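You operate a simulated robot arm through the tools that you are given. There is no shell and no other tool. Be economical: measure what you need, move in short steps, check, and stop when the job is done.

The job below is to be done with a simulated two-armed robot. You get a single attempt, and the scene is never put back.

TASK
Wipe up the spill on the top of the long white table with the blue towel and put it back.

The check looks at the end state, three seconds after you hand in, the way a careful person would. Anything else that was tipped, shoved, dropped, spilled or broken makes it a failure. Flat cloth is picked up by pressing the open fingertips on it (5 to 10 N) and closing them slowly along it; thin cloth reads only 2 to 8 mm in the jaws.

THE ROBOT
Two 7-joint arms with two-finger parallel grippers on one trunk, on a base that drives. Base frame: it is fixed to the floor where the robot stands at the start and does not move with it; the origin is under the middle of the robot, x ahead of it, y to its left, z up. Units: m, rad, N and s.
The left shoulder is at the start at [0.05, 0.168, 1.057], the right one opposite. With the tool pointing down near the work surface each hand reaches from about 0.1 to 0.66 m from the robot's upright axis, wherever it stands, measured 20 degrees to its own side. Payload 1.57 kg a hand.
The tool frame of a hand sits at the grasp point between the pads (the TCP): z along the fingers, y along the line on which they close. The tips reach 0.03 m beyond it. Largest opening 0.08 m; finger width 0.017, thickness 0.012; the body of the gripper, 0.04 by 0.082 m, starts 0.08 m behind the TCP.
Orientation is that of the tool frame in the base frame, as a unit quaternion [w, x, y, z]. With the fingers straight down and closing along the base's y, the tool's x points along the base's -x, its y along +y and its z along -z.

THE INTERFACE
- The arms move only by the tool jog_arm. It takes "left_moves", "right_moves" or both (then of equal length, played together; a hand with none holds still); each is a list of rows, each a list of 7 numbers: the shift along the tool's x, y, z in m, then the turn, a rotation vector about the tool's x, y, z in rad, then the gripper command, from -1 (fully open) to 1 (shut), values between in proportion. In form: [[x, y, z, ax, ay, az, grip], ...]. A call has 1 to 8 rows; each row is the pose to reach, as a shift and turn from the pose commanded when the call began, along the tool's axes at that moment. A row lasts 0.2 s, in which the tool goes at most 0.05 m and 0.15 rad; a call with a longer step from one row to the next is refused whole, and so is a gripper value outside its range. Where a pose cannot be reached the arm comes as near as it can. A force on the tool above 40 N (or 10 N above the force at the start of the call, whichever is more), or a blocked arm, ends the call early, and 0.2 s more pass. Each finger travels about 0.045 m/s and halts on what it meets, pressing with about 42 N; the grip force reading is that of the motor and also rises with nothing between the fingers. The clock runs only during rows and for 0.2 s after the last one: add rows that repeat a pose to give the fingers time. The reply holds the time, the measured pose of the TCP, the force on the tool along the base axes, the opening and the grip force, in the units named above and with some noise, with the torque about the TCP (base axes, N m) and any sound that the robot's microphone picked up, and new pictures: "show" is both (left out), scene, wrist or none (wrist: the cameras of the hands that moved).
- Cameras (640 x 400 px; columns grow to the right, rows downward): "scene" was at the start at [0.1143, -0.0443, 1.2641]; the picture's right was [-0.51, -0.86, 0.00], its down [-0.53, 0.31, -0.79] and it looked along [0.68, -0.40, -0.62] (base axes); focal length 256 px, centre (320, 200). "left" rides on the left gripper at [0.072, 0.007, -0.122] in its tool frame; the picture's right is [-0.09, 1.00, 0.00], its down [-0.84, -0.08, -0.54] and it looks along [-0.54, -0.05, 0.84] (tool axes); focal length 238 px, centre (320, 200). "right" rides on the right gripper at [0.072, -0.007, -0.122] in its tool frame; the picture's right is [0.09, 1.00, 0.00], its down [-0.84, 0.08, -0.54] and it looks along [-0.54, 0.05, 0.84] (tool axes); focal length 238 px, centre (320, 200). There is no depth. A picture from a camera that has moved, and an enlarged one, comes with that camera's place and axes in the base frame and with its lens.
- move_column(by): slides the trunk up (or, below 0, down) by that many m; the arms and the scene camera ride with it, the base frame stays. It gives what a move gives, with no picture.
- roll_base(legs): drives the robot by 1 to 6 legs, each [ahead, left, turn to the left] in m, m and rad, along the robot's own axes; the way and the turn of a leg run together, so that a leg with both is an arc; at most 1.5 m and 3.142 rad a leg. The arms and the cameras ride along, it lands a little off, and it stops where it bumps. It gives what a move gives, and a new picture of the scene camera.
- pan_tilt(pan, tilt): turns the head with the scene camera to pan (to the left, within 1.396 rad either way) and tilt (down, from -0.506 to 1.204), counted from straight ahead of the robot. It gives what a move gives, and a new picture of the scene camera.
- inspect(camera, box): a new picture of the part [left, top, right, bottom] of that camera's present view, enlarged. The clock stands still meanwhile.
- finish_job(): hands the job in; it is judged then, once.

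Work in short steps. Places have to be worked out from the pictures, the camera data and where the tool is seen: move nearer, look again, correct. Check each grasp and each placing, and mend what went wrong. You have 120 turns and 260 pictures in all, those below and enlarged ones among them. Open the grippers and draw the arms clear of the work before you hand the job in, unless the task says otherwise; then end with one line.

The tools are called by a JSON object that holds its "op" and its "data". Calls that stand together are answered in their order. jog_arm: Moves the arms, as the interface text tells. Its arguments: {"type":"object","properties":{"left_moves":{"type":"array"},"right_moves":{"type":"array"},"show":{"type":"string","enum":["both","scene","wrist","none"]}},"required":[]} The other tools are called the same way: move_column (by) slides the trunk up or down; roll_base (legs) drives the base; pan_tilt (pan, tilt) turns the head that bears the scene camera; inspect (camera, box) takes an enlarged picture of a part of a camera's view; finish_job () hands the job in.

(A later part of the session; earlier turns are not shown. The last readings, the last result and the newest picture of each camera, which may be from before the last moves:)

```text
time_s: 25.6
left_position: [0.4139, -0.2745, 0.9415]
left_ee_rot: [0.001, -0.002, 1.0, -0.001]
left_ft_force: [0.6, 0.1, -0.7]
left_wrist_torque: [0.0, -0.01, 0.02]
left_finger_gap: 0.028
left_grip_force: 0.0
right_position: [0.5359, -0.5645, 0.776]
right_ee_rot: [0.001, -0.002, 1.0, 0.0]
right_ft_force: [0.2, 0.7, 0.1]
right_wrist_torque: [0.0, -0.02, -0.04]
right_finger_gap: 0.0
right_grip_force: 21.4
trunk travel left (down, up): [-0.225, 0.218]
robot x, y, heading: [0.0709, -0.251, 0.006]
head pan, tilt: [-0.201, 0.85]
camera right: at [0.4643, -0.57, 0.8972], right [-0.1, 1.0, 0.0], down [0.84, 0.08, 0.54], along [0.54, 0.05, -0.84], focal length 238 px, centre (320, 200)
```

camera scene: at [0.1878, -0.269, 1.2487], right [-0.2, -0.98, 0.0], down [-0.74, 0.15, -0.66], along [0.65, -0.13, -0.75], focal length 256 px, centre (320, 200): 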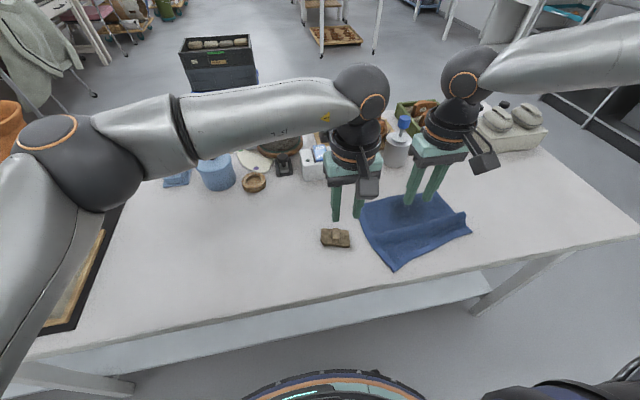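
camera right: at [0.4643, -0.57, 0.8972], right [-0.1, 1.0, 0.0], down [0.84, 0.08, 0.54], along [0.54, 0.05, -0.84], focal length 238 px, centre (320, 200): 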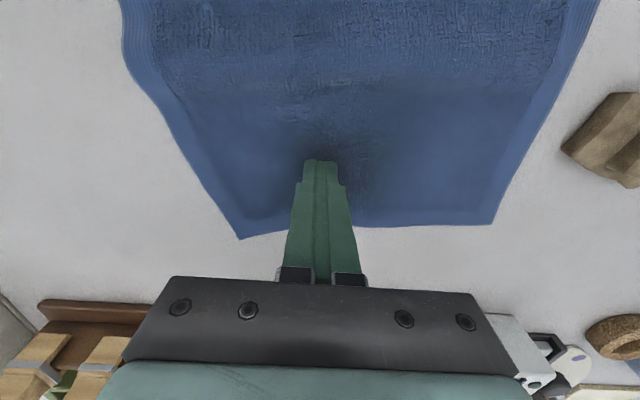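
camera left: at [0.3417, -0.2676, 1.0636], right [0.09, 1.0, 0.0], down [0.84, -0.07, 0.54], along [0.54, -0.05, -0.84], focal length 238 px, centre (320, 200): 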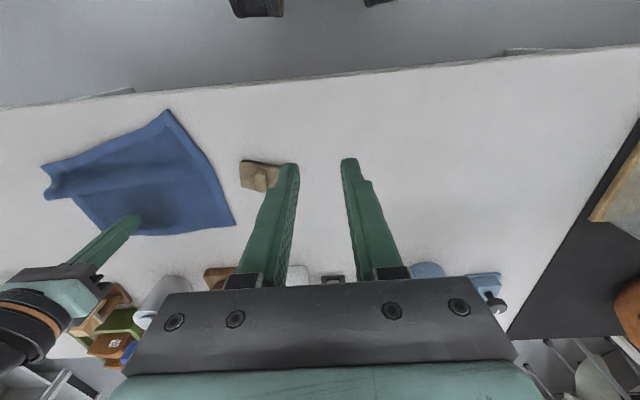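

No pressure yet at z 0.776; I go 4 mm lower and rub over the whole spill area.

{"op": "jog_arm", "data": {"right_moves": [[0, 0, 0.004, 0, 0, 0, 1], [-0.025, 0, 0.004, 0, 0, 0, 1], [0.02, 0.01, 0.004, 0, 0, 0, 1], [-0.02, 0.02, 0.004, 0, 0, 0, 1], [0.02, 0.03, 0.004, 0, 0, 0, 1], [-0.02, 0.035, 0.004, 0, 0, 0, 1], [0.01, 0.01, 0.004, 0, 0, 0, 1], [0, 0, 0.004, 0, 0, 0, 1]], "show": "none"}}

{"op": "jog_arm", "data": {"right_moves": [[-0.025, -0.005, 0.0, 0, 0, 0, 1], [0.02, -0.01, 0.0, 0, 0, 0, 1], [-0.02, -0.02, 0.0, 0, 0, 0, 1], [0.02, -0.03, 0.0, 0, 0, 0, 1], [-0.02, -0.035, 0.0, 0, 0, 0, 1], [0.01, -0.02, 0.0, 0, 0, 0, 1], [0, 0, 0.0, 0, 0, 0, 1]], "show": "both"}}

```text
time_s: 27.4
left_position: [0.4135, -0.2743, 0.9423]
left_ee_rot: [0.001, -0.002, 1.0, -0.002]
left_ft_force: [0.2, 0.9, -0.5]
left_wrist_torque: [0.01, -0.01, 0.02]
left_finger_gap: 0.0281
left_grip_force: 0.0
right_position: [0.5347, -0.5659, 0.7729]
right_ee_rot: [0.0, -0.002, 1.0, 0.0]
right_ft_force: [-1.6, 3.4, 8.5]
right_wrist_torque: [0.09, 0.02, -0.01]
right_finger_gap: 0.0001
right_grip_force: 21.2
trunk travel left (down, up): [-0.225, 0.218]
robot x, y, heading: [0.0719, -0.2552, 0.001]
head pan, tilt: [-0.201, 0.85]
```

```text
time_s: 29.0
left_position: [0.4126, -0.2746, 0.9419]
left_ee_rot: [0.001, -0.003, 1.0, -0.002]
left_ft_force: [0.3, -0.3, -0.7]
left_wrist_torque: [0.0, 0.0, 0.02]
left_finger_gap: 0.028
left_grip_force: 0.1
right_position: [0.5339, -0.5654, 0.7734]
right_ee_rot: [0.0, -0.002, 1.0, 0.0]
right_ft_force: [-3.7, -6.1, 17.8]
right_wrist_torque: [-0.21, 0.1, 0.0]
right_finger_gap: 0.0002
right_grip_force: 21.3
trunk travel left (down, up): [-0.225, 0.218]
robot x, y, heading: [0.068, -0.2537, 0.004]
head pan, tilt: [-0.201, 0.85]
camera scene: at [0.1862, -0.269, 1.2489], right [-0.2, -0.98, 0.0], down [-0.74, 0.15, -0.66], along [0.65, -0.13, -0.75], focal length 256 px, centre (320, 200)
camera right: at [0.4617, -0.5707, 0.8941], right [-0.1, 1.0, 0.0], down [0.84, 0.08, 0.54], along [0.54, 0.05, -0.84], focal length 238 px, centre (320, 200)
```

scene: 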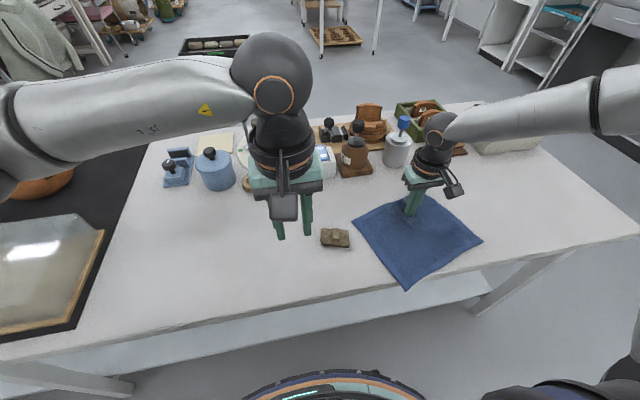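
right: 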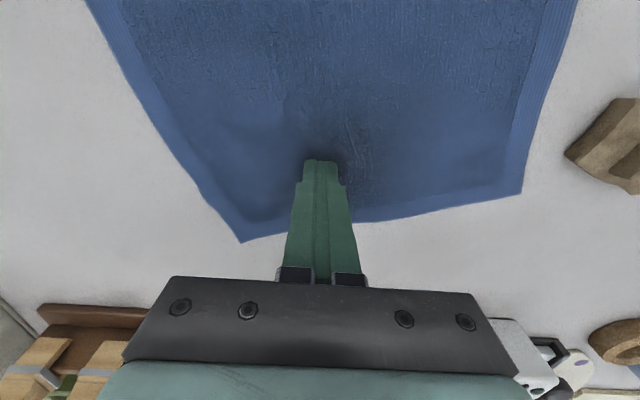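

Rubbed at 8–18 N; the towel is flat. I raise the right hand to see where the towel lies now.

{"op": "jog_arm", "data": {"right_moves": [[0, 0, -0.04, 0, 0, 0, 1], [0.01, 0, -0.08, 0, 0, 0, 0.5], [0.04, 0, -0.12, 0, 0, 0, -0.25], [0.07, 0, -0.15, 0, 0, 0, -0.25]]}}

```text
time_s: 30.0
left_position: [0.4134, -0.2738, 0.942]
left_ee_rot: [0.001, -0.002, 1.0, -0.001]
left_ft_force: [-0.2, -0.2, -0.2]
left_wrist_torque: [0.02, -0.02, -0.02]
left_finger_gap: 0.0281
left_grip_force: 0.1
right_position: [0.4653, -0.5658, 0.9208]
right_ee_rot: [0.001, -0.002, 1.0, 0.001]
right_ft_force: [0.3, 0.1, -0.4]
right_wrist_torque: [-0.01, -0.01, 0.01]
right_finger_gap: 0.0501
right_grip_force: 0.0
trunk travel left (down, up): [-0.225, 0.218]
robot x, y, heading: [0.0674, -0.2561, 0.006]
head pan, tilt: [-0.201, 0.85]
camera scene: at [0.1875, -0.2695, 1.2487], right [-0.2, -0.98, 0.0], down [-0.74, 0.15, -0.66], along [0.65, -0.13, -0.75], focal length 256 px, centre (320, 200)
camera right: at [0.3934, -0.5716, 1.0424], right [-0.1, 1.0, 0.0], down [0.84, 0.08, 0.54], along [0.54, 0.05, -0.84], focal length 238 px, centre (320, 200)
```

scene: 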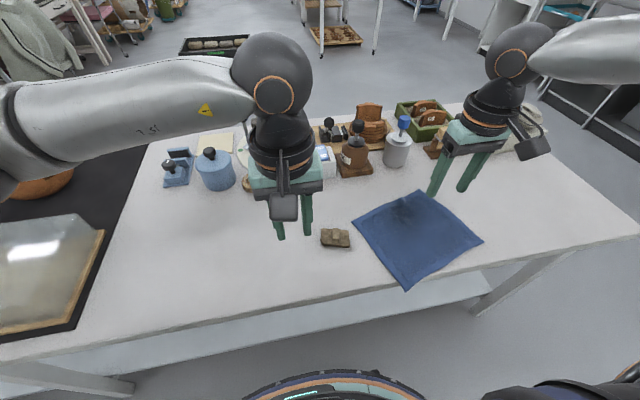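
right: 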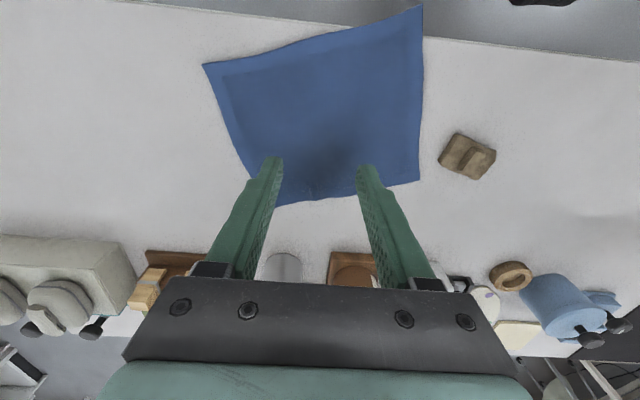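

The block is undisturbed; the towel lies turned ~0.32 rad with near corners (0.425,−0.699) and (0.351,−0.478). I drive back to x≈0, y≈−0.38 to regrip the near edge with both hands.

{"op": "roll_base", "data": {"legs": [[-0.07, -0.125, 0]]}}

```text
time_s: 31.4
left_position: [0.3438, -0.3997, 0.9412]
left_ee_rot: [0.001, -0.003, 1.0, -0.002]
left_ft_force: [0.0, -1.1, 0.1]
left_wrist_torque: [-0.03, 0.02, -0.01]
left_finger_gap: 0.0281
left_grip_force: 0.0
right_position: [0.3962, -0.6928, 0.921]
right_ee_rot: [0.001, -0.003, 1.0, 0.001]
right_ft_force: [-0.8, -0.7, 1.0]
right_wrist_torque: [0.0, 0.0, 0.0]
right_finger_gap: 0.0499
right_grip_force: 0.2
trunk travel left (down, up): [-0.225, 0.218]
robot x, y, heading: [0.0018, -0.384, 0.005]
head pan, tilt: [-0.201, 0.85]
camera scene: at [0.1179, -0.3961, 1.2487], right [-0.19, -0.98, 0.0], down [-0.74, 0.15, -0.66], along [0.65, -0.13, -0.75], focal length 256 px, centre (320, 200)
```

scene: 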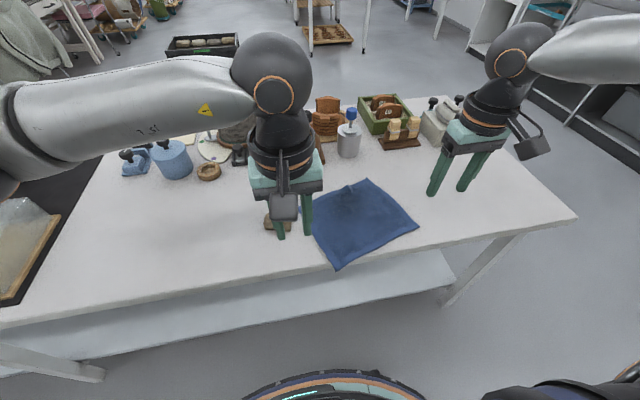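

Moving both hands above the near-edge grip points with the tools turned to match the edge.

{"op": "jog_arm", "data": {"left_moves": [[-0.009, -0.02, 0.01, 0, 0, -0.08, -0.25], [-0.018, -0.041, 0.03, 0, 0, -0.16, -0.25], [-0.027, -0.061, 0.06, 0, 0, -0.24, -0.25], [-0.036, -0.082, 0.1, 0, 0, -0.32, -0.25], [-0.045, -0.102, 0.141, 0, 0, -0.32, -0.25], [-0.045, -0.102, 0.141, 0, 0, -0.32, -0.25]], "right_moves": [[-0.009, 0.007, 0.024, 0, 0, -0.08, -0.25], [-0.018, 0.014, 0.048, 0, 0, -0.16, -0.25], [-0.027, 0.021, 0.072, 0, 0, -0.24, -0.25], [-0.036, 0.028, 0.1, 0, 0, -0.32, -0.25], [-0.045, 0.036, 0.121, 0, 0, -0.32, -0.25], [-0.045, 0.036, 0.121, 0, 0, -0.32, -0.25]]}}

```text
time_s: 32.8
left_position: [0.3897, -0.5012, 0.8014]
left_ee_rot: [0.0, -0.162, 0.987, -0.002]
left_ft_force: [-0.1, -0.1, -1.0]
left_wrist_torque: [0.01, 0.01, 0.01]
left_finger_gap: 0.05
left_grip_force: 0.1
right_position: [0.4426, -0.6549, 0.8001]
right_ee_rot: [0.0, -0.163, 0.987, 0.0]
right_ft_force: [-0.3, 0.3, -1.1]
right_wrist_torque: [0.04, 0.05, -0.01]
right_finger_gap: 0.0502
right_grip_force: 0.1
trunk travel left (down, up): [-0.225, 0.218]
robot x, y, heading: [0.0029, -0.3816, 0.012]
head pan, tilt: [-0.201, 0.85]
camera scene: at [0.1181, -0.3957, 1.2487], right [-0.19, -0.98, 0.0], down [-0.74, 0.15, -0.66], along [0.65, -0.13, -0.75], focal length 256 px, centre (320, 200)
camera right: at [0.376, -0.683, 0.921], right [-0.41, 0.91, 0.0], down [0.77, 0.34, 0.54], along [0.5, 0.22, -0.84], focal length 238 px, centre (320, 200)
camera left: at [0.3193, -0.5189, 0.923], right [-0.23, 0.97, 0.0], down [0.82, 0.2, 0.54], along [0.53, 0.12, -0.84], focal length 238 px, centre (320, 200)
```

scene: 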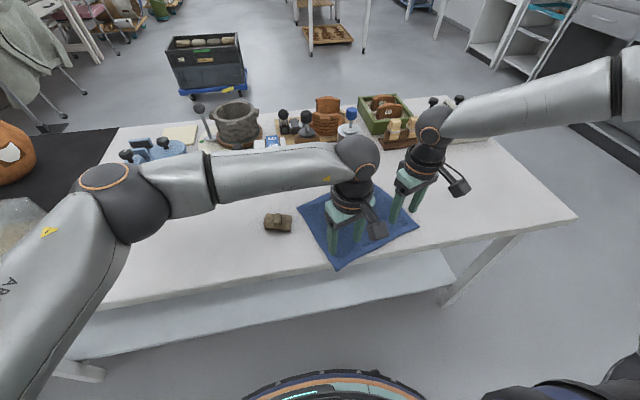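
right: 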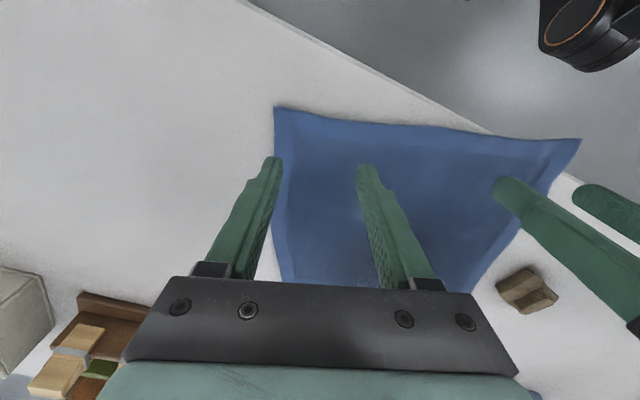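
left: 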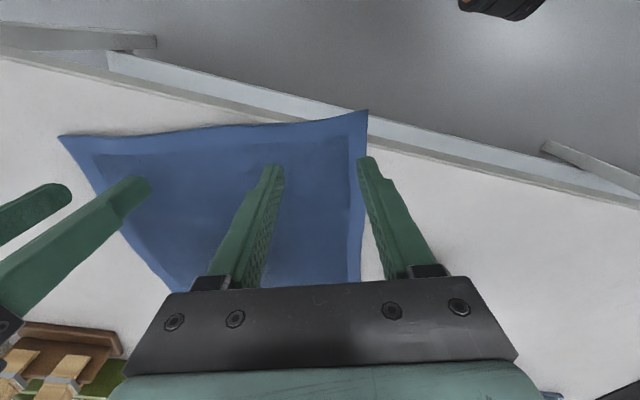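

Both tips are near the corners; I shift each 12 mm inward, descend to contact and check forces.

{"op": "jog_arm", "data": {"left_moves": [[-0.006, -0.012, 0.0, 0, 0, 0, -0.25], [-0.006, -0.012, 0.015, 0, 0, 0, -0.25], [-0.006, -0.012, 0.029, 0, 0, 0, -0.25], [-0.006, -0.012, 0.029, 0, 0, 0, -0.25]], "right_moves": [[0, 0.012, 0.0, 0, 0, 0, -0.25], [0, 0.012, 0.015, 0, 0, 0, -0.25], [0, 0.012, 0.028, 0, 0, 0, -0.25], [0, 0.012, 0.028, 0, 0, 0, -0.25]], "show": "wrist"}}

```text
time_s: 33.8
left_position: [0.3979, -0.5106, 0.7729]
left_ee_rot: [0.001, -0.162, 0.987, -0.002]
left_ft_force: [0.5, 0.8, 11.2]
left_wrist_torque: [0.18, 0.02, -0.03]
left_finger_gap: 0.0499
left_grip_force: 0.0
right_position: [0.4386, -0.6422, 0.7739]
right_ee_rot: [0.002, -0.163, 0.987, 0.0]
right_ft_force: [0.6, -0.8, 5.8]
right_wrist_torque: [-0.02, -0.03, -0.01]
right_finger_gap: 0.05
right_grip_force: 0.0
trunk travel left (down, up): [-0.225, 0.218]
robot x, y, heading: [0.0018, -0.3792, 0.008]
head pan, tilt: [-0.201, 0.85]
camera right: at [0.372, -0.6711, 0.8945], right [-0.41, 0.91, 0.0], down [0.77, 0.34, 0.54], along [0.5, 0.22, -0.84], focal length 238 px, centre (320, 200)
camera left: at [0.3285, -0.528, 0.8949], right [-0.23, 0.97, 0.0], down [0.82, 0.2, 0.54], along [0.53, 0.12, -0.84], focal length 238 px, centre (320, 200)
```

right: 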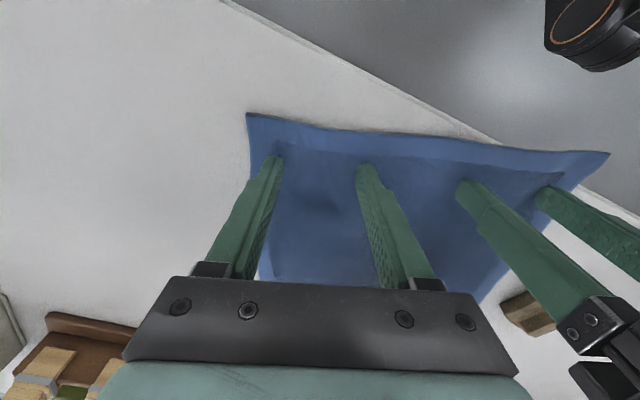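
left: 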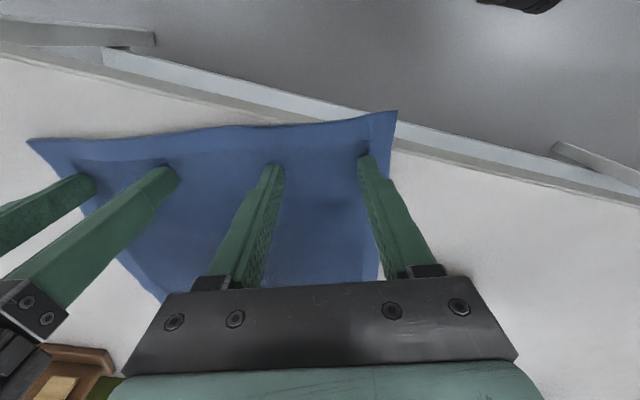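

Contact is 11 N and 6 N with all fingers on the cloth. I close slowly.

{"op": "jog_arm", "data": {"left_moves": [[0, 0, 0, 0, 0, 0, -0.05], [0, 0, 0, 0, 0, 0, 0.15], [0, 0, 0, 0, 0, 0, 0.35], [0, 0, 0, 0, 0, 0, 0.55], [0, 0, 0, 0, 0, 0, 0.75], [0, 0, 0, 0, 0, 0, 1], [0, 0, 0, 0, 0, 0, 1], [0, 0, 0, 0, 0, 0, 1]], "right_moves": [[0, 0, 0.001, 0, 0, 0, -0.05], [0, 0, 0.001, 0, 0, 0, 0.15], [0, 0, 0.001, 0, 0, 0, 0.35], [0, 0, 0.001, 0, 0, 0, 0.55], [0, 0, 0.001, 0, 0, 0, 0.75], [0, 0, 0.001, 0, 0, 0, 1], [0, 0, 0.001, 0, 0, 0, 1], [0, 0, 0.001, 0, 0, 0, 1]], "show": "wrist"}}

```text
time_s: 35.6
left_position: [0.3978, -0.5105, 0.7739]
left_ee_rot: [0.001, -0.162, 0.987, -0.003]
left_ft_force: [3.7, -13.4, 11.7]
left_wrist_torque: [-0.36, -0.12, -0.01]
left_finger_gap: 0.0048
left_grip_force: 24.9
right_position: [0.4364, -0.6424, 0.7733]
right_ee_rot: [0.001, -0.163, 0.987, 0.001]
right_ft_force: [-4.2, 12.2, 17.3]
right_wrist_torque: [0.37, 0.11, -0.03]
right_finger_gap: 0.0049
right_grip_force: 25.4
trunk travel left (down, up): [-0.225, 0.218]
robot x, y, heading: [-0.0017, -0.3765, 0.005]
head pan, tilt: [-0.201, 0.85]
camera right: at [0.3709, -0.6704, 0.8938], right [-0.41, 0.91, 0.0], down [0.77, 0.34, 0.55], along [0.5, 0.22, -0.84], focal length 238 px, centre (320, 200)
camera left: at [0.3275, -0.5282, 0.8948], right [-0.23, 0.97, -0.01], down [0.82, 0.2, 0.54], along [0.53, 0.12, -0.84], focal length 238 px, centre (320, 200)
```

right: 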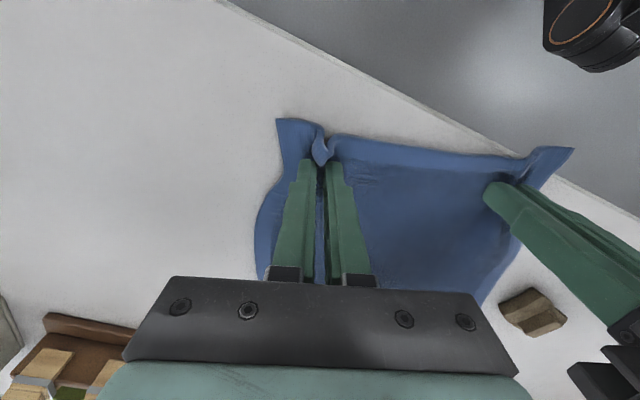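
left: 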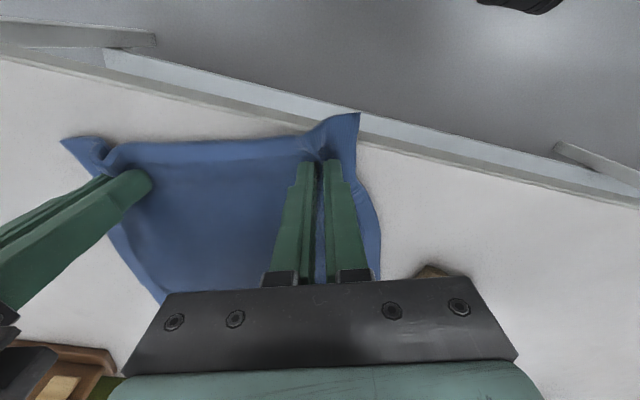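

Held again (≈5 mm each). I slide 4 cm away from the block while lifting, then raise to z≈1.0.

{"op": "jog_arm", "data": {"left_moves": [[0.006, -0.019, -0.01, 0, 0, 0, 1], [0.013, -0.038, -0.025, 0, 0, 0, 1], [0.013, -0.038, -0.055, 0, 0, 0, 1], [0.013, -0.038, -0.09, 0, 0, 0, 1], [0.013, -0.038, -0.13, 0, 0, 0, 1], [0.013, -0.038, -0.17, 0, 0, 0, 1], [0.013, -0.038, -0.21, 0, 0, 0, 1], [0.013, -0.038, -0.235, 0, 0, 0, 1]], "right_moves": [[0.006, -0.019, -0.01, 0, 0, 0, 1], [0.013, -0.038, -0.025, 0, 0, 0, 1], [0.013, -0.038, -0.055, 0, 0, 0, 1], [0.013, -0.038, -0.09, 0, 0, 0, 1], [0.013, -0.038, -0.13, 0, 0, 0, 1], [0.013, -0.038, -0.17, 0, 0, 0, 1], [0.013, -0.038, -0.21, 0, 0, 0, 1], [0.013, -0.038, -0.235, 0, 0, 0, 1]]}}

```text
time_s: 37.4
left_position: [0.41, -0.5437, 0.9872]
left_ee_rot: [0.0, -0.163, 0.987, -0.007]
left_ft_force: [4.0, -23.6, 3.9]
left_wrist_torque: [-0.77, -0.12, -0.1]
left_finger_gap: 0.0049
left_grip_force: 25.3
left hand out of reach, approached as far as the arm can: row 7, 8
right_position: [0.437, -0.6817, 1.007]
right_ee_rot: [0.0, -0.164, 0.986, 0.004]
right_ft_force: [-4.5, 23.9, -3.6]
right_wrist_torque: [0.67, 0.12, -0.01]
right_finger_gap: 0.0047
right_grip_force: 25.5
trunk travel left (down, up): [-0.225, 0.218]
robot x, y, heading: [-0.0012, -0.3808, 0.005]
head pan, tilt: [-0.201, 0.85]
camera scene: at [0.1179, -0.3957, 1.2487], right [-0.19, -0.98, 0.0], down [-0.74, 0.15, -0.66], along [0.65, -0.13, -0.75], focal length 256 px, centre (320, 200)
camera right: at [0.3707, -0.7103, 1.127], right [-0.41, 0.91, 0.01], down [0.77, 0.34, 0.54], along [0.49, 0.23, -0.84], focal length 238 px, centre (320, 200)
camera left: at [0.3384, -0.5593, 1.1094], right [-0.23, 0.97, -0.01], down [0.82, 0.2, 0.54], along [0.53, 0.11, -0.84], focal length 238 px, centre (320, 200)
```

scene: 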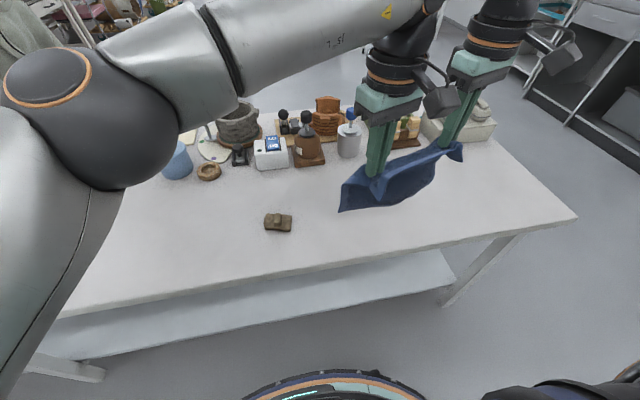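
right: 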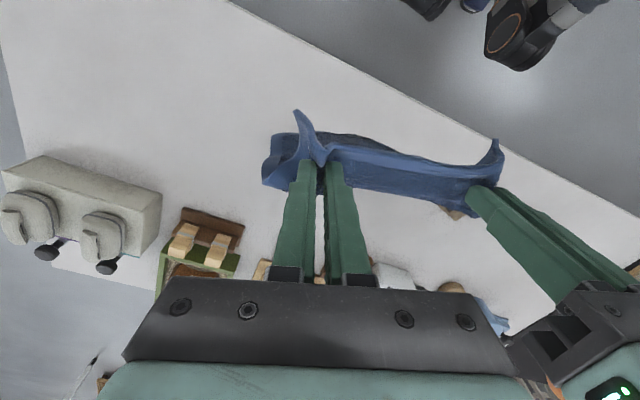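
left: 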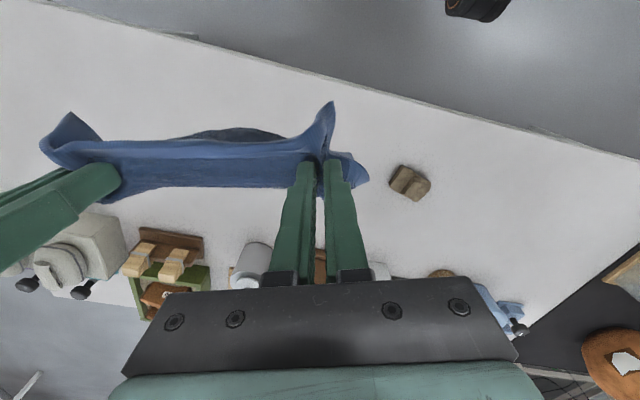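

The towel is up and clear. I untwist the hands, relieve tension and then look at the spill place.

{"op": "jog_arm", "data": {"left_moves": [[-0.007, 0.001, 0, 0, 0, 0.11, 1], [-0.014, 0.001, 0, 0, 0, 0.22, 1], [-0.022, 0.002, 0, 0, 0, 0.328, 1], [-0.022, 0.002, 0, 0, 0, 0.328, 1]], "right_moves": [[0.001, 0.007, 0.003, 0, 0, 0.11, 1], [0.002, 0.012, 0.007, 0, 0, 0.22, 1], [0.002, 0.017, 0.01, 0, 0, 0.328, 1], [0.002, 0.017, 0.01, 0, 0, 0.328, 1]], "show": "scene"}}

{"op": "inspect", "data": {"camera": "left", "box": [200, 100, 640, 375]}}

```text
time_s: 38.4
left_position: [0.4294, -0.5319, 0.9851]
left_ee_rot: [0.001, 0.001, 1.0, -0.001]
left_ft_force: [0.3, -12.8, 1.1]
left_wrist_torque: [-0.4, -0.04, 0.04]
left_finger_gap: 0.004
left_grip_force: 25.6
right_position: [0.4298, -0.6675, 0.996]
right_ee_rot: [0.0, 0.001, 1.0, 0.001]
right_ft_force: [-0.4, 12.1, -1.5]
right_wrist_torque: [0.37, 0.03, 0.06]
right_finger_gap: 0.0047
right_grip_force: 25.0
trunk travel left (down, up): [-0.225, 0.218]
robot x, y, heading: [0.0026, -0.3822, 0.007]
head pan, tilt: [-0.201, 0.85]
camera scene: at [0.1181, -0.3957, 1.2487], right [-0.19, -0.98, 0.0], down [-0.74, 0.15, -0.66], along [0.65, -0.13, -0.75], focal length 256 px, centre (320, 200)
```

scene: 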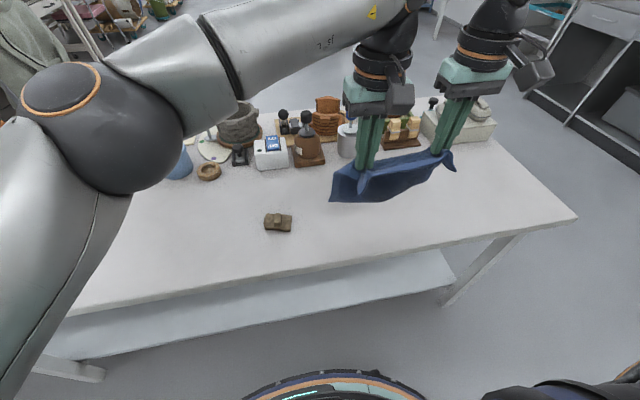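

```text
1.45 times, centred on (420, 238) of left
camera zoom: at [0.356, -0.5253, 1.1072], right [0.09, 1.0, 0.0], down [0.84, -0.08, 0.54], along [0.54, -0.05, -0.84], focal length 347 px, centre (174, 146)
```

zoom: 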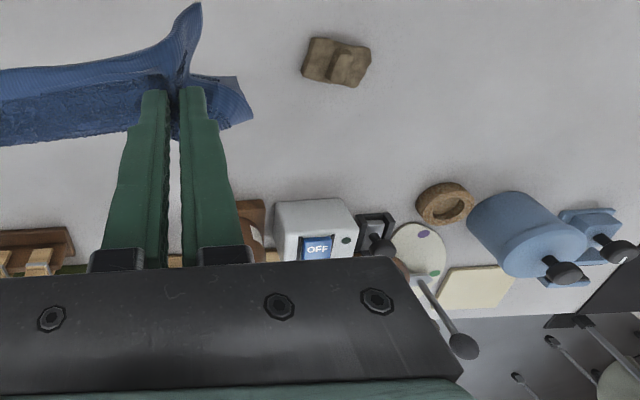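

The spot is hidden behind the towel. I raise the trunk 8 cm for clearance over the block and drive left by half, then look at the spill place.

{"op": "move_column", "data": {"by": 0.08}}

{"op": "roll_base", "data": {"legs": [[0, 0.27, 0], [0, 0.262, 0]]}}

{"op": "pan_tilt", "data": {"pan": -0.75, "tilt": 0.6}}

```text
time_s: 39.6
left_position: [0.4271, -0.5328, 1.0644]
left_ee_rot: [-0.001, 0.001, 1.0, -0.002]
left_ft_force: [0.3, -11.3, 1.1]
left_wrist_torque: [-0.4, -0.03, 0.03]
left_finger_gap: 0.0042
left_grip_force: 25.1
right_position: [0.4303, -0.6677, 1.0759]
right_ee_rot: [0.0, 0.002, 1.0, 0.001]
right_ft_force: [-0.2, 11.9, -1.0]
right_wrist_torque: [0.38, 0.02, 0.06]
right_finger_gap: 0.0045
right_grip_force: 25.1
trunk travel left (down, up): [-0.305, 0.138]
robot x, y, heading: [0.0012, -0.3816, 0.008]
head pan, tilt: [-0.201, 0.85]
```

```text
time_s: 42.9
left_position: [0.4243, -0.0059, 1.0646]
left_ee_rot: [0.001, 0.002, 1.0, -0.001]
left_ft_force: [-0.8, -11.8, 0.4]
left_wrist_torque: [-0.39, -0.05, 0.05]
left_finger_gap: 0.0042
left_grip_force: 25.3
right_position: [0.4264, -0.1414, 1.0758]
right_ee_rot: [0.0, 0.002, 1.0, 0.001]
right_ft_force: [0.5, 12.1, -0.6]
right_wrist_torque: [0.34, 0.04, 0.04]
right_finger_gap: 0.0043
right_grip_force: 24.8
trunk travel left (down, up): [-0.305, 0.138]
robot x, y, heading: [-0.0019, 0.1438, 0.003]
head pan, tilt: [-0.201, 0.85]
camera scene: at [0.1155, 0.132, 1.3287], right [-0.2, -0.98, 0.0], down [-0.74, 0.15, -0.66], along [0.65, -0.13, -0.75], focal length 256 px, centre (320, 200)
```

scene: 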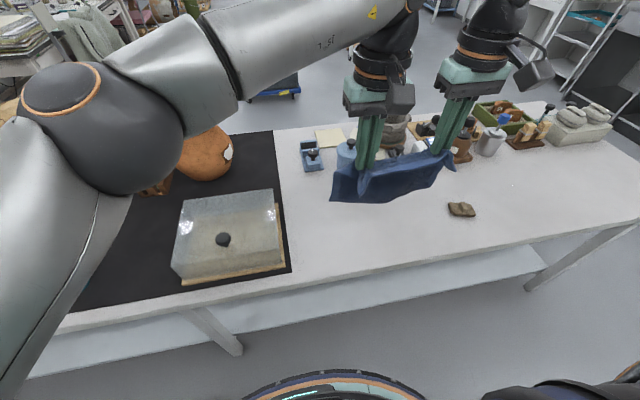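

```text
time_s: 43.9
left_position: [0.4232, -0.006, 1.0655]
left_ee_rot: [0.0, 0.003, 1.0, -0.003]
left_ft_force: [1.1, -9.5, 1.3]
left_wrist_torque: [-0.31, -0.02, 0.07]
left_finger_gap: 0.0041
left_grip_force: 24.9
right_position: [0.4263, -0.1418, 1.0751]
right_ee_rot: [0.0, 0.001, 1.0, 0.001]
right_ft_force: [-0.4, 10.0, -1.8]
right_wrist_torque: [0.35, 0.0, 0.08]
right_finger_gap: 0.0044
right_grip_force: 25.1
trunk travel left (down, up): [-0.305, 0.138]
robot x, y, heading: [-0.0007, 0.1465, -0.002]
head pan, tilt: [-0.75, 0.6]
camera scene: at [0.1038, 0.0867, 1.3496], right [-0.68, -0.73, 0.0], down [-0.41, 0.38, -0.82], along [0.61, -0.56, -0.57], focal length 256 px, centre (320, 200)
```

scene: 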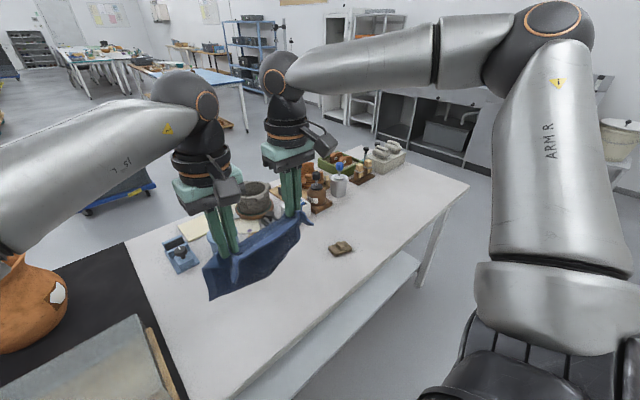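

{"op": "inspect", "data": {"camera": "scene", "box": [310, 160, 470, 260]}}

```text
4.00 times, centred on (390, 210) of scene
camera zoom: at [0.1038, 0.0867, 1.3496], right [-0.68, -0.73, 0.0], down [-0.41, 0.38, -0.82], along [0.61, -0.56, -0.57], focal length 1024 px, centre (40, 160)
```

zoom: 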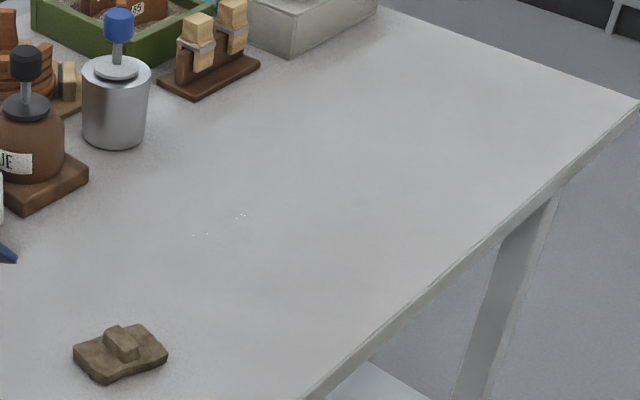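

Nearly clean, but a few specks glint where the spill was. I zoom in on them.

{"op": "inspect", "data": {"camera": "scene", "box": [345, 205, 385, 230]}}

```text
16.00 times, centred on (365, 218) of scene
camera zoom: at [0.1038, 0.0867, 1.3496], right [-0.68, -0.73, 0.0], down [-0.41, 0.38, -0.82], along [0.61, -0.56, -0.57], focal length 4095 px, centre (-400, -80)
```

zoom: 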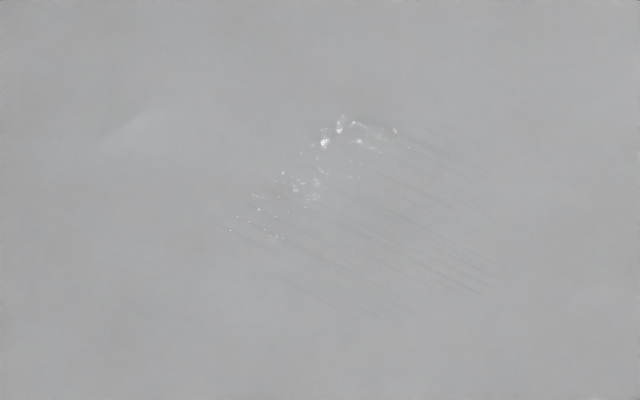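

A faint film of streaks remains around x 0.51–0.565, y −0.53–−0.585, so I do a second, more thorough wipe. I drive back right and forward, carrying the towel high.

{"op": "roll_base", "data": {"legs": [[0, -0.25, 0], [0, -0.245, 0], [0.075, 0, 0]]}}

{"op": "move_column", "data": {"by": -0.08}}

{"op": "pan_tilt", "data": {"pan": -0.2, "tilt": 0.85}}

```text
time_s: 47.8
left_position: [0.5029, -0.5051, 1.0649]
left_ee_rot: [0.0, 0.004, 1.0, -0.001]
left_ft_force: [0.3, -11.1, 1.0]
left_wrist_torque: [-0.36, 0.01, 0.03]
left_finger_gap: 0.0043
left_grip_force: 25.5
right_position: [0.5054, -0.6409, 1.075]
right_ee_rot: [0.0, 0.003, 1.0, 0.001]
right_ft_force: [-1.4, 11.3, -0.9]
right_wrist_torque: [0.36, 0.04, 0.09]
right_finger_gap: 0.0048
right_grip_force: 25.1
trunk travel left (down, up): [-0.305, 0.138]
robot x, y, heading: [0.0814, -0.3494, 0.006]
head pan, tilt: [-0.75, 0.6]
camera scene: at [0.1824, -0.4113, 1.3495], right [-0.68, -0.73, 0.0], down [-0.41, 0.38, -0.82], along [0.6, -0.56, -0.57], focal length 256 px, centre (320, 200)
```

scene: 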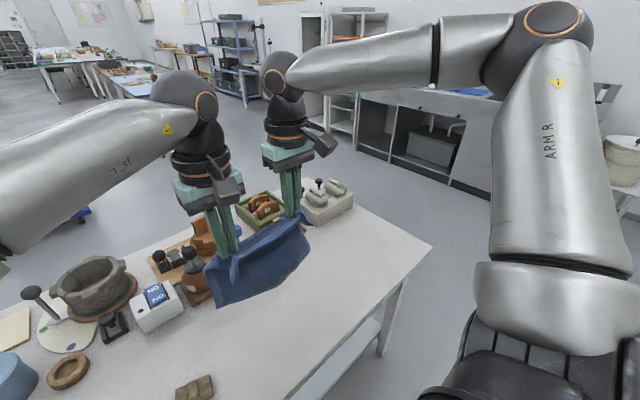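

```text
time_s: 49.0
left_position: [0.5022, -0.5047, 0.9855]
left_ee_rot: [0.001, 0.003, 1.0, -0.003]
left_ft_force: [0.3, -10.0, 0.8]
left_wrist_torque: [-0.36, -0.01, 0.03]
left_finger_gap: 0.004
left_grip_force: 24.8
right_position: [0.5026, -0.6398, 0.9964]
right_ee_rot: [0.0, 0.003, 1.0, 0.001]
right_ft_force: [1.0, 9.9, -1.0]
right_wrist_torque: [0.25, 0.0, 0.08]
right_finger_gap: 0.0047
right_grip_force: 24.8
trunk travel left (down, up): [-0.225, 0.218]
robot x, y, heading: [0.0758, -0.3512, 0.004]
head pan, tilt: [-0.75, 0.6]
```

```text
time_s: 49.9
left_position: [0.5025, -0.5062, 0.9857]
left_ee_rot: [0.001, 0.004, 1.0, -0.003]
left_ft_force: [0.1, -11.0, 0.7]
left_wrist_torque: [-0.34, 0.01, 0.03]
left_finger_gap: 0.0041
left_grip_force: 24.9
right_position: [0.5048, -0.6408, 0.9961]
right_ee_rot: [-0.001, 0.004, 1.0, 0.001]
right_ft_force: [0.4, 10.6, -1.5]
right_wrist_torque: [0.31, 0.01, 0.05]
right_finger_gap: 0.0045
right_grip_force: 25.2
trunk travel left (down, up): [-0.225, 0.218]
robot x, y, heading: [0.0772, -0.3501, 0.003]
head pan, tilt: [-0.201, 0.85]
camera scene: at [0.1934, -0.3666, 1.2487], right [-0.2, -0.98, 0.0], down [-0.74, 0.15, -0.66], along [0.65, -0.13, -0.75], focal length 256 px, centre (320, 200)
```

scene: 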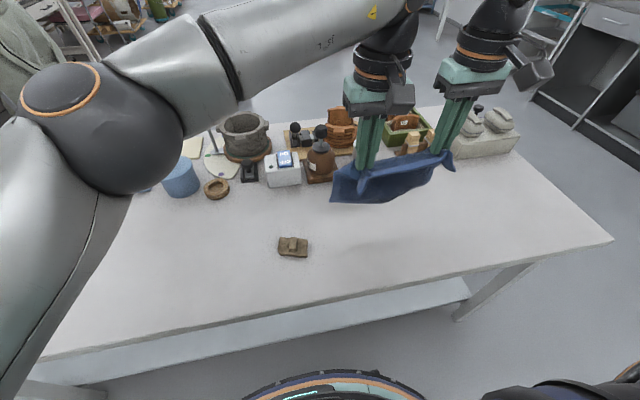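

Now I move forward and down until the hem meets the table beyond the spill.

{"op": "jog_arm", "data": {"left_moves": [[-0.015, 0, 0.02, 0, 0, 0, 1], [-0.035, 0, 0.04, 0, 0, 0, 1], [-0.055, 0, 0.055, 0, 0, 0, 1], [-0.075, 0, 0.065, 0, 0, 0, 1], [-0.075, 0, 0.065, 0, 0, 0, 1]], "right_moves": [[-0.015, 0, 0.02, 0, 0, 0, 1], [-0.035, 0, 0.045, 0, 0, 0, 1], [-0.055, 0, 0.065, 0, 0, 0, 1], [-0.075, 0, 0.075, 0, 0, 0, 1], [-0.075, 0, 0.075, 0, 0, 0, 1]], "show": "wrist"}}

```text
time_s: 51.1
left_position: [0.5463, -0.491, 0.9266]
left_ee_rot: [0.004, 0.005, 1.0, -0.009]
left_ft_force: [7.9, -33.1, -0.5]
left_wrist_torque: [-1.03, -0.24, -0.07]
left_finger_gap: 0.0051
left_grip_force: 25.8
left hand out of reach, approached as far as the arm can: row 1, 2, 3, 4, 5
right_position: [0.5776, -0.6345, 0.9214]
right_ee_rot: [-0.003, 0.002, 1.0, 0.008]
right_ft_force: [-7.8, 32.8, 0.9]
right_wrist_torque: [1.01, 0.25, 0.18]
right_finger_gap: 0.0056
right_grip_force: 25.9
trunk travel left (down, up): [-0.225, 0.218]
robot x, y, heading: [0.0774, -0.3495, 0.005]
head pan, tilt: [-0.201, 0.85]
camera right: at [0.5069, -0.6422, 1.0428], right [-0.09, 1.0, 0.02], down [0.84, 0.07, 0.54], along [0.54, 0.06, -0.84], focal length 238 px, centre (320, 200)
camera left: at [0.475, -0.4824, 1.0471], right [0.1, 0.99, -0.02], down [0.83, -0.07, 0.55], along [0.55, -0.07, -0.83], focal length 238 px, centre (320, 200)
```

right: 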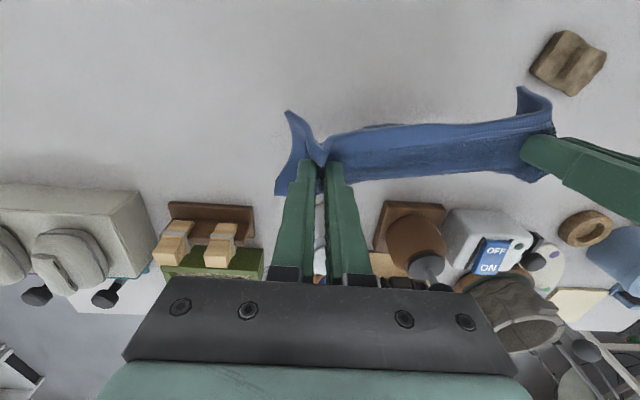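
left: 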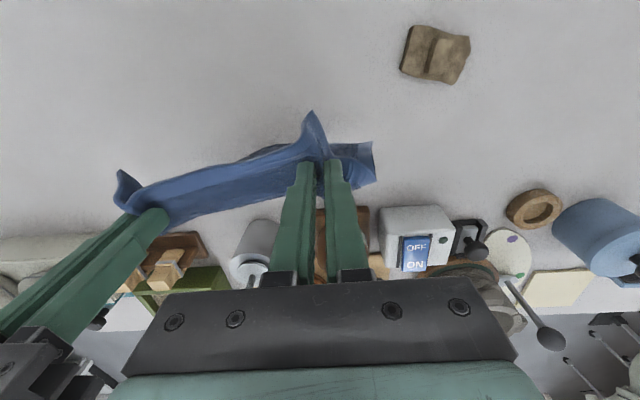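

Left is at its reach limit; I bring the right in to relieve tension, then lower both with a shorter pull-back.

{"op": "jog_arm", "data": {"left_moves": [[0, 0, 0.015, 0, 0, 0, 1], [0.005, 0, 0.04, 0, 0, 0, 1], [0.012, 0, 0.07, 0, 0, 0, 1], [0.02, 0, 0.1, 0, 0, 0, 1], [0.03, 0, 0.125, 0, 0, 0, 1], [0.035, 0, 0.142, 0, 0, 0, 1], [0.035, 0, 0.142, 0, 0, 0, 1]], "right_moves": [[0.015, 0.012, 0.015, 0, 0, 0, 1], [0.03, 0.014, 0.04, 0, 0, 0, 1], [0.042, 0.014, 0.07, 0, 0, 0, 1], [0.05, 0.014, 0.1, 0, 0, 0, 1], [0.06, 0.014, 0.12, 0, 0, 0, 1], [0.065, 0.014, 0.137, 0, 0, 0, 1], [0.065, 0.014, 0.137, 0, 0, 0, 1]]}}

```text
time_s: 52.7
left_position: [0.5142, -0.4875, 0.7824]
left_ee_rot: [0.001, 0.004, 1.0, -0.003]
left_ft_force: [-0.6, -11.5, 0.0]
left_wrist_torque: [-0.34, 0.02, -0.06]
left_finger_gap: 0.0042
left_grip_force: 25.1
right_position: [0.5152, -0.6247, 0.7824]
right_ee_rot: [0.0, 0.002, 1.0, 0.0]
right_ft_force: [0.8, 11.0, -0.1]
right_wrist_torque: [0.35, 0.0, 0.05]
right_finger_gap: 0.0046
right_grip_force: 24.2
trunk travel left (down, up): [-0.225, 0.218]
robot x, y, heading: [0.0754, -0.3502, 0.002]
head pan, tilt: [-0.201, 0.85]
camera scene: at [0.1934, -0.3665, 1.2487], right [-0.2, -0.98, 0.0], down [-0.74, 0.15, -0.66], along [0.65, -0.13, -0.75], focal length 256 px, centre (320, 200)
camera right: at [0.4423, -0.6305, 0.9046], right [-0.09, 1.0, 0.0], down [0.84, 0.07, 0.54], along [0.54, 0.05, -0.84], focal length 238 px, centre (320, 200)
camera left: at [0.4422, -0.4807, 0.9045], right [0.1, 1.0, 0.0], down [0.84, -0.08, 0.54], along [0.54, -0.06, -0.84], focal length 238 px, centre (320, 200)
```

scene: 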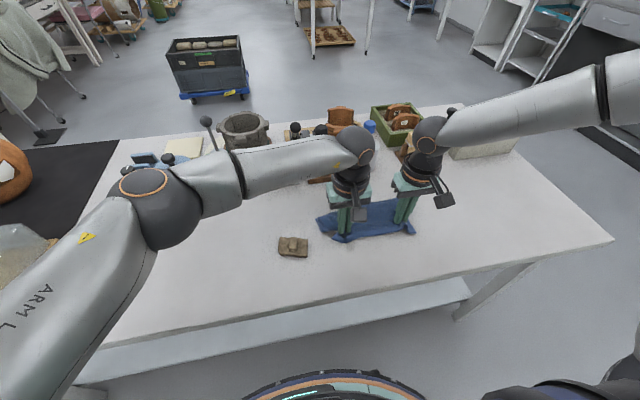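
right: 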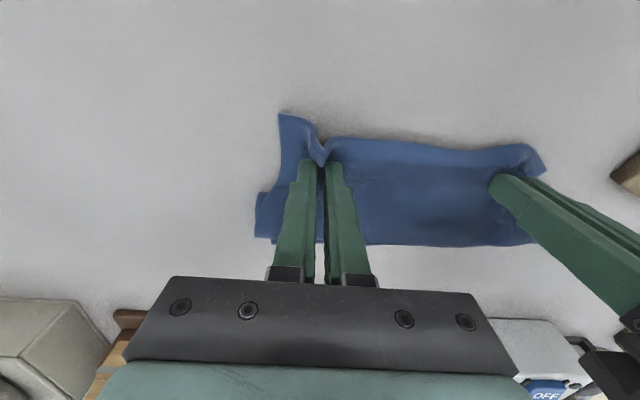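
left: 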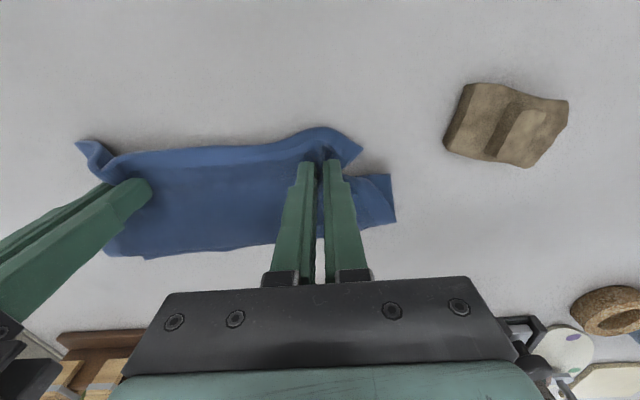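

The doubled towel covers x 0.49–0.59 over the film. I release, raise, and shift the base left for pressing again.

{"op": "jog_arm", "data": {"left_moves": [[0, -0.003, 0.006, 0, 0, 0, 1], [0, -0.004, 0.006, 0, 0, 0, 0.6], [0, -0.004, 0.006, 0, 0, 0, 0.3], [0, -0.004, 0.006, 0, 0, 0, 0.3], [0, -0.004, -0.03, 0, 0, 0, 0.3], [0, -0.004, -0.07, 0, 0, 0, 0.3], [0, -0.004, -0.11, 0, 0, 0, 0.3]], "right_moves": [[0, 0.003, 0.006, 0, 0, 0, 1], [0, 0.004, 0.006, 0, 0, 0, 0.6], [0, 0.004, 0.006, 0, 0, 0, 0.3], [0, 0.004, 0.006, 0, 0, 0, 0.3], [0, 0.004, -0.03, 0, 0, 0, 0.3], [0, 0.004, -0.07, 0, 0, 0, 0.3], [0, 0.004, -0.11, 0, 0, 0, 0.3]], "show": "none"}}

{"op": "roll_base", "data": {"legs": [[0, 0.1, 0]]}}

```text
time_s: 54.3
left_position: [0.5145, -0.4917, 0.8952]
left_ee_rot: [0.002, 0.004, 1.0, -0.001]
left_ft_force: [-0.8, 0.0, -0.6]
left_wrist_torque: [0.01, -0.02, 0.0]
left_finger_gap: 0.028
left_grip_force: 0.1
right_position: [0.5131, -0.6212, 0.8935]
right_ee_rot: [0.0, 0.002, 1.0, 0.001]
right_ft_force: [0.2, 0.1, 0.6]
right_wrist_torque: [0.05, -0.02, 0.0]
right_finger_gap: 0.028
right_grip_force: 0.1
trunk travel left (down, up): [-0.225, 0.218]
robot x, y, heading: [0.0778, -0.3498, -0.001]
head pan, tilt: [-0.201, 0.85]
```

```text
time_s: 55.5
left_position: [0.5134, -0.3943, 0.8956]
left_ee_rot: [0.001, 0.004, 1.0, -0.003]
left_ft_force: [0.3, -0.2, -0.3]
left_wrist_torque: [0.01, 0.01, 0.02]
left_finger_gap: 0.028
left_grip_force: 0.1
right_position: [0.5139, -0.5247, 0.8942]
right_ee_rot: [-0.001, 0.004, 1.0, 0.001]
right_ft_force: [-0.4, 0.2, 0.1]
right_wrist_torque: [0.02, 0.0, 0.0]
right_finger_gap: 0.0278
right_grip_force: 0.1
trunk travel left (down, up): [-0.225, 0.218]
robot x, y, heading: [0.077, -0.2478, 0.002]
head pan, tilt: [-0.201, 0.85]
camera scene: at [0.1932, -0.2668, 1.2487], right [-0.2, -0.98, 0.0], down [-0.74, 0.15, -0.66], along [0.65, -0.13, -0.75], focal length 256 px, centre (320, 200)
```

scene: 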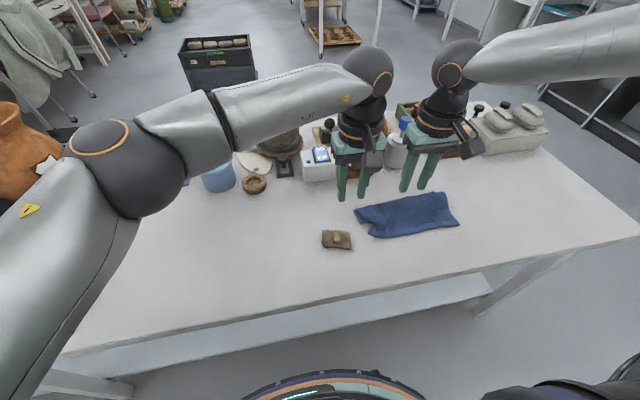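

The towel lies folded double over the film. I place the closed right fingertips over it and press.

{"op": "jog_arm", "data": {"left_moves": [[0.03, 0.03, -0.03, 0, 0, 0, 0.3], [0.06, 0.06, -0.05, 0, 0, 0, 0.3], [0.09, 0.09, -0.05, 0, 0, 0, 0.3], [0.1, 0.1, -0.05, 0, 0, 0, 0.3], [0.1, 0.1, -0.05, 0, 0, 0, 0.3]], "right_moves": [[-0.01, -0.012, 0.03, 0, 0, 0, 1], [-0.02, -0.024, 0.06, 0, 0, 0, 1], [-0.031, -0.036, 0.09, 0, 0, 0, 1], [-0.031, -0.04, 0.11, 0, 0, 0, 1], [-0.031, -0.04, 0.12, 0, 0, 0, 1]], "show": "wrist"}}

```text
refused: row 1 steps farther than a row can; nothing moved
```

{"op": "jog_arm", "data": {"left_moves": [[0.02, 0.02, -0.02, 0, 0, 0, 0.3], [0.04, 0.045, -0.04, 0, 0, 0, 0.3], [0.07, 0.075, -0.05, 0, 0, 0, 0.3], [0.1, 0.1, -0.05, 0, 0, 0, 0.3], [0.1, 0.1, -0.05, 0, 0, 0, 0.3]], "right_moves": [[-0.01, -0.012, 0.03, 0, 0, 0, 1], [-0.02, -0.024, 0.06, 0, 0, 0, 1], [-0.031, -0.036, 0.09, 0, 0, 0, 1], [-0.031, -0.04, 0.11, 0, 0, 0, 1], [-0.031, -0.04, 0.12, 0, 0, 0, 1]], "show": "wrist"}}

```text
time_s: 56.7
left_position: [0.4127, -0.2919, 0.9478]
left_ee_rot: [0.001, 0.004, 1.0, -0.003]
left_ft_force: [0.3, -0.5, -0.6]
left_wrist_torque: [-0.04, 0.0, 0.01]
left_finger_gap: 0.0282
left_grip_force: 0.1
right_position: [0.5456, -0.5634, 0.7759]
right_ee_rot: [0.004, 0.004, 1.0, 0.0]
right_ft_force: [-2.9, -3.7, 21.0]
right_wrist_torque: [-0.09, 0.01, 0.01]
right_finger_gap: 0.0
right_grip_force: 21.1
trunk travel left (down, up): [-0.225, 0.218]
robot x, y, heading: [0.0744, -0.2512, -0.001]
head pan, tilt: [-0.201, 0.85]
camera right: at [0.4715, -0.5685, 0.8973], right [-0.08, 1.0, 0.0], down [0.83, 0.07, 0.55], along [0.55, 0.05, -0.84], focal length 238 px, centre (320, 200)
camera left: at [0.3406, -0.2844, 1.0695], right [0.1, 0.99, 0.0], down [0.83, -0.08, 0.54], along [0.54, -0.06, -0.84], focal length 238 px, centre (320, 200)
```

right: 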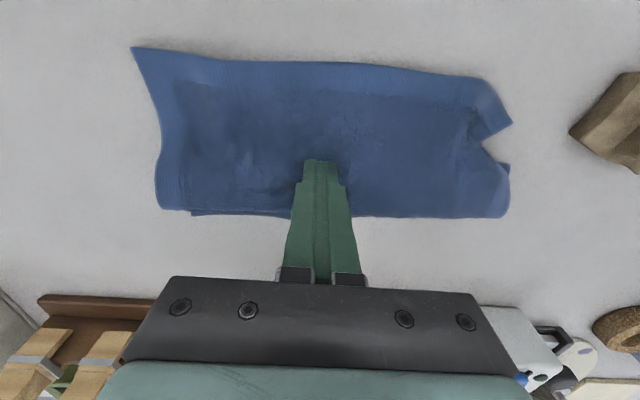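
left: 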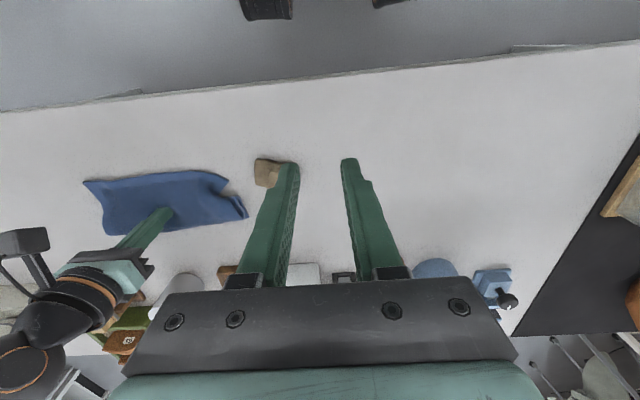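

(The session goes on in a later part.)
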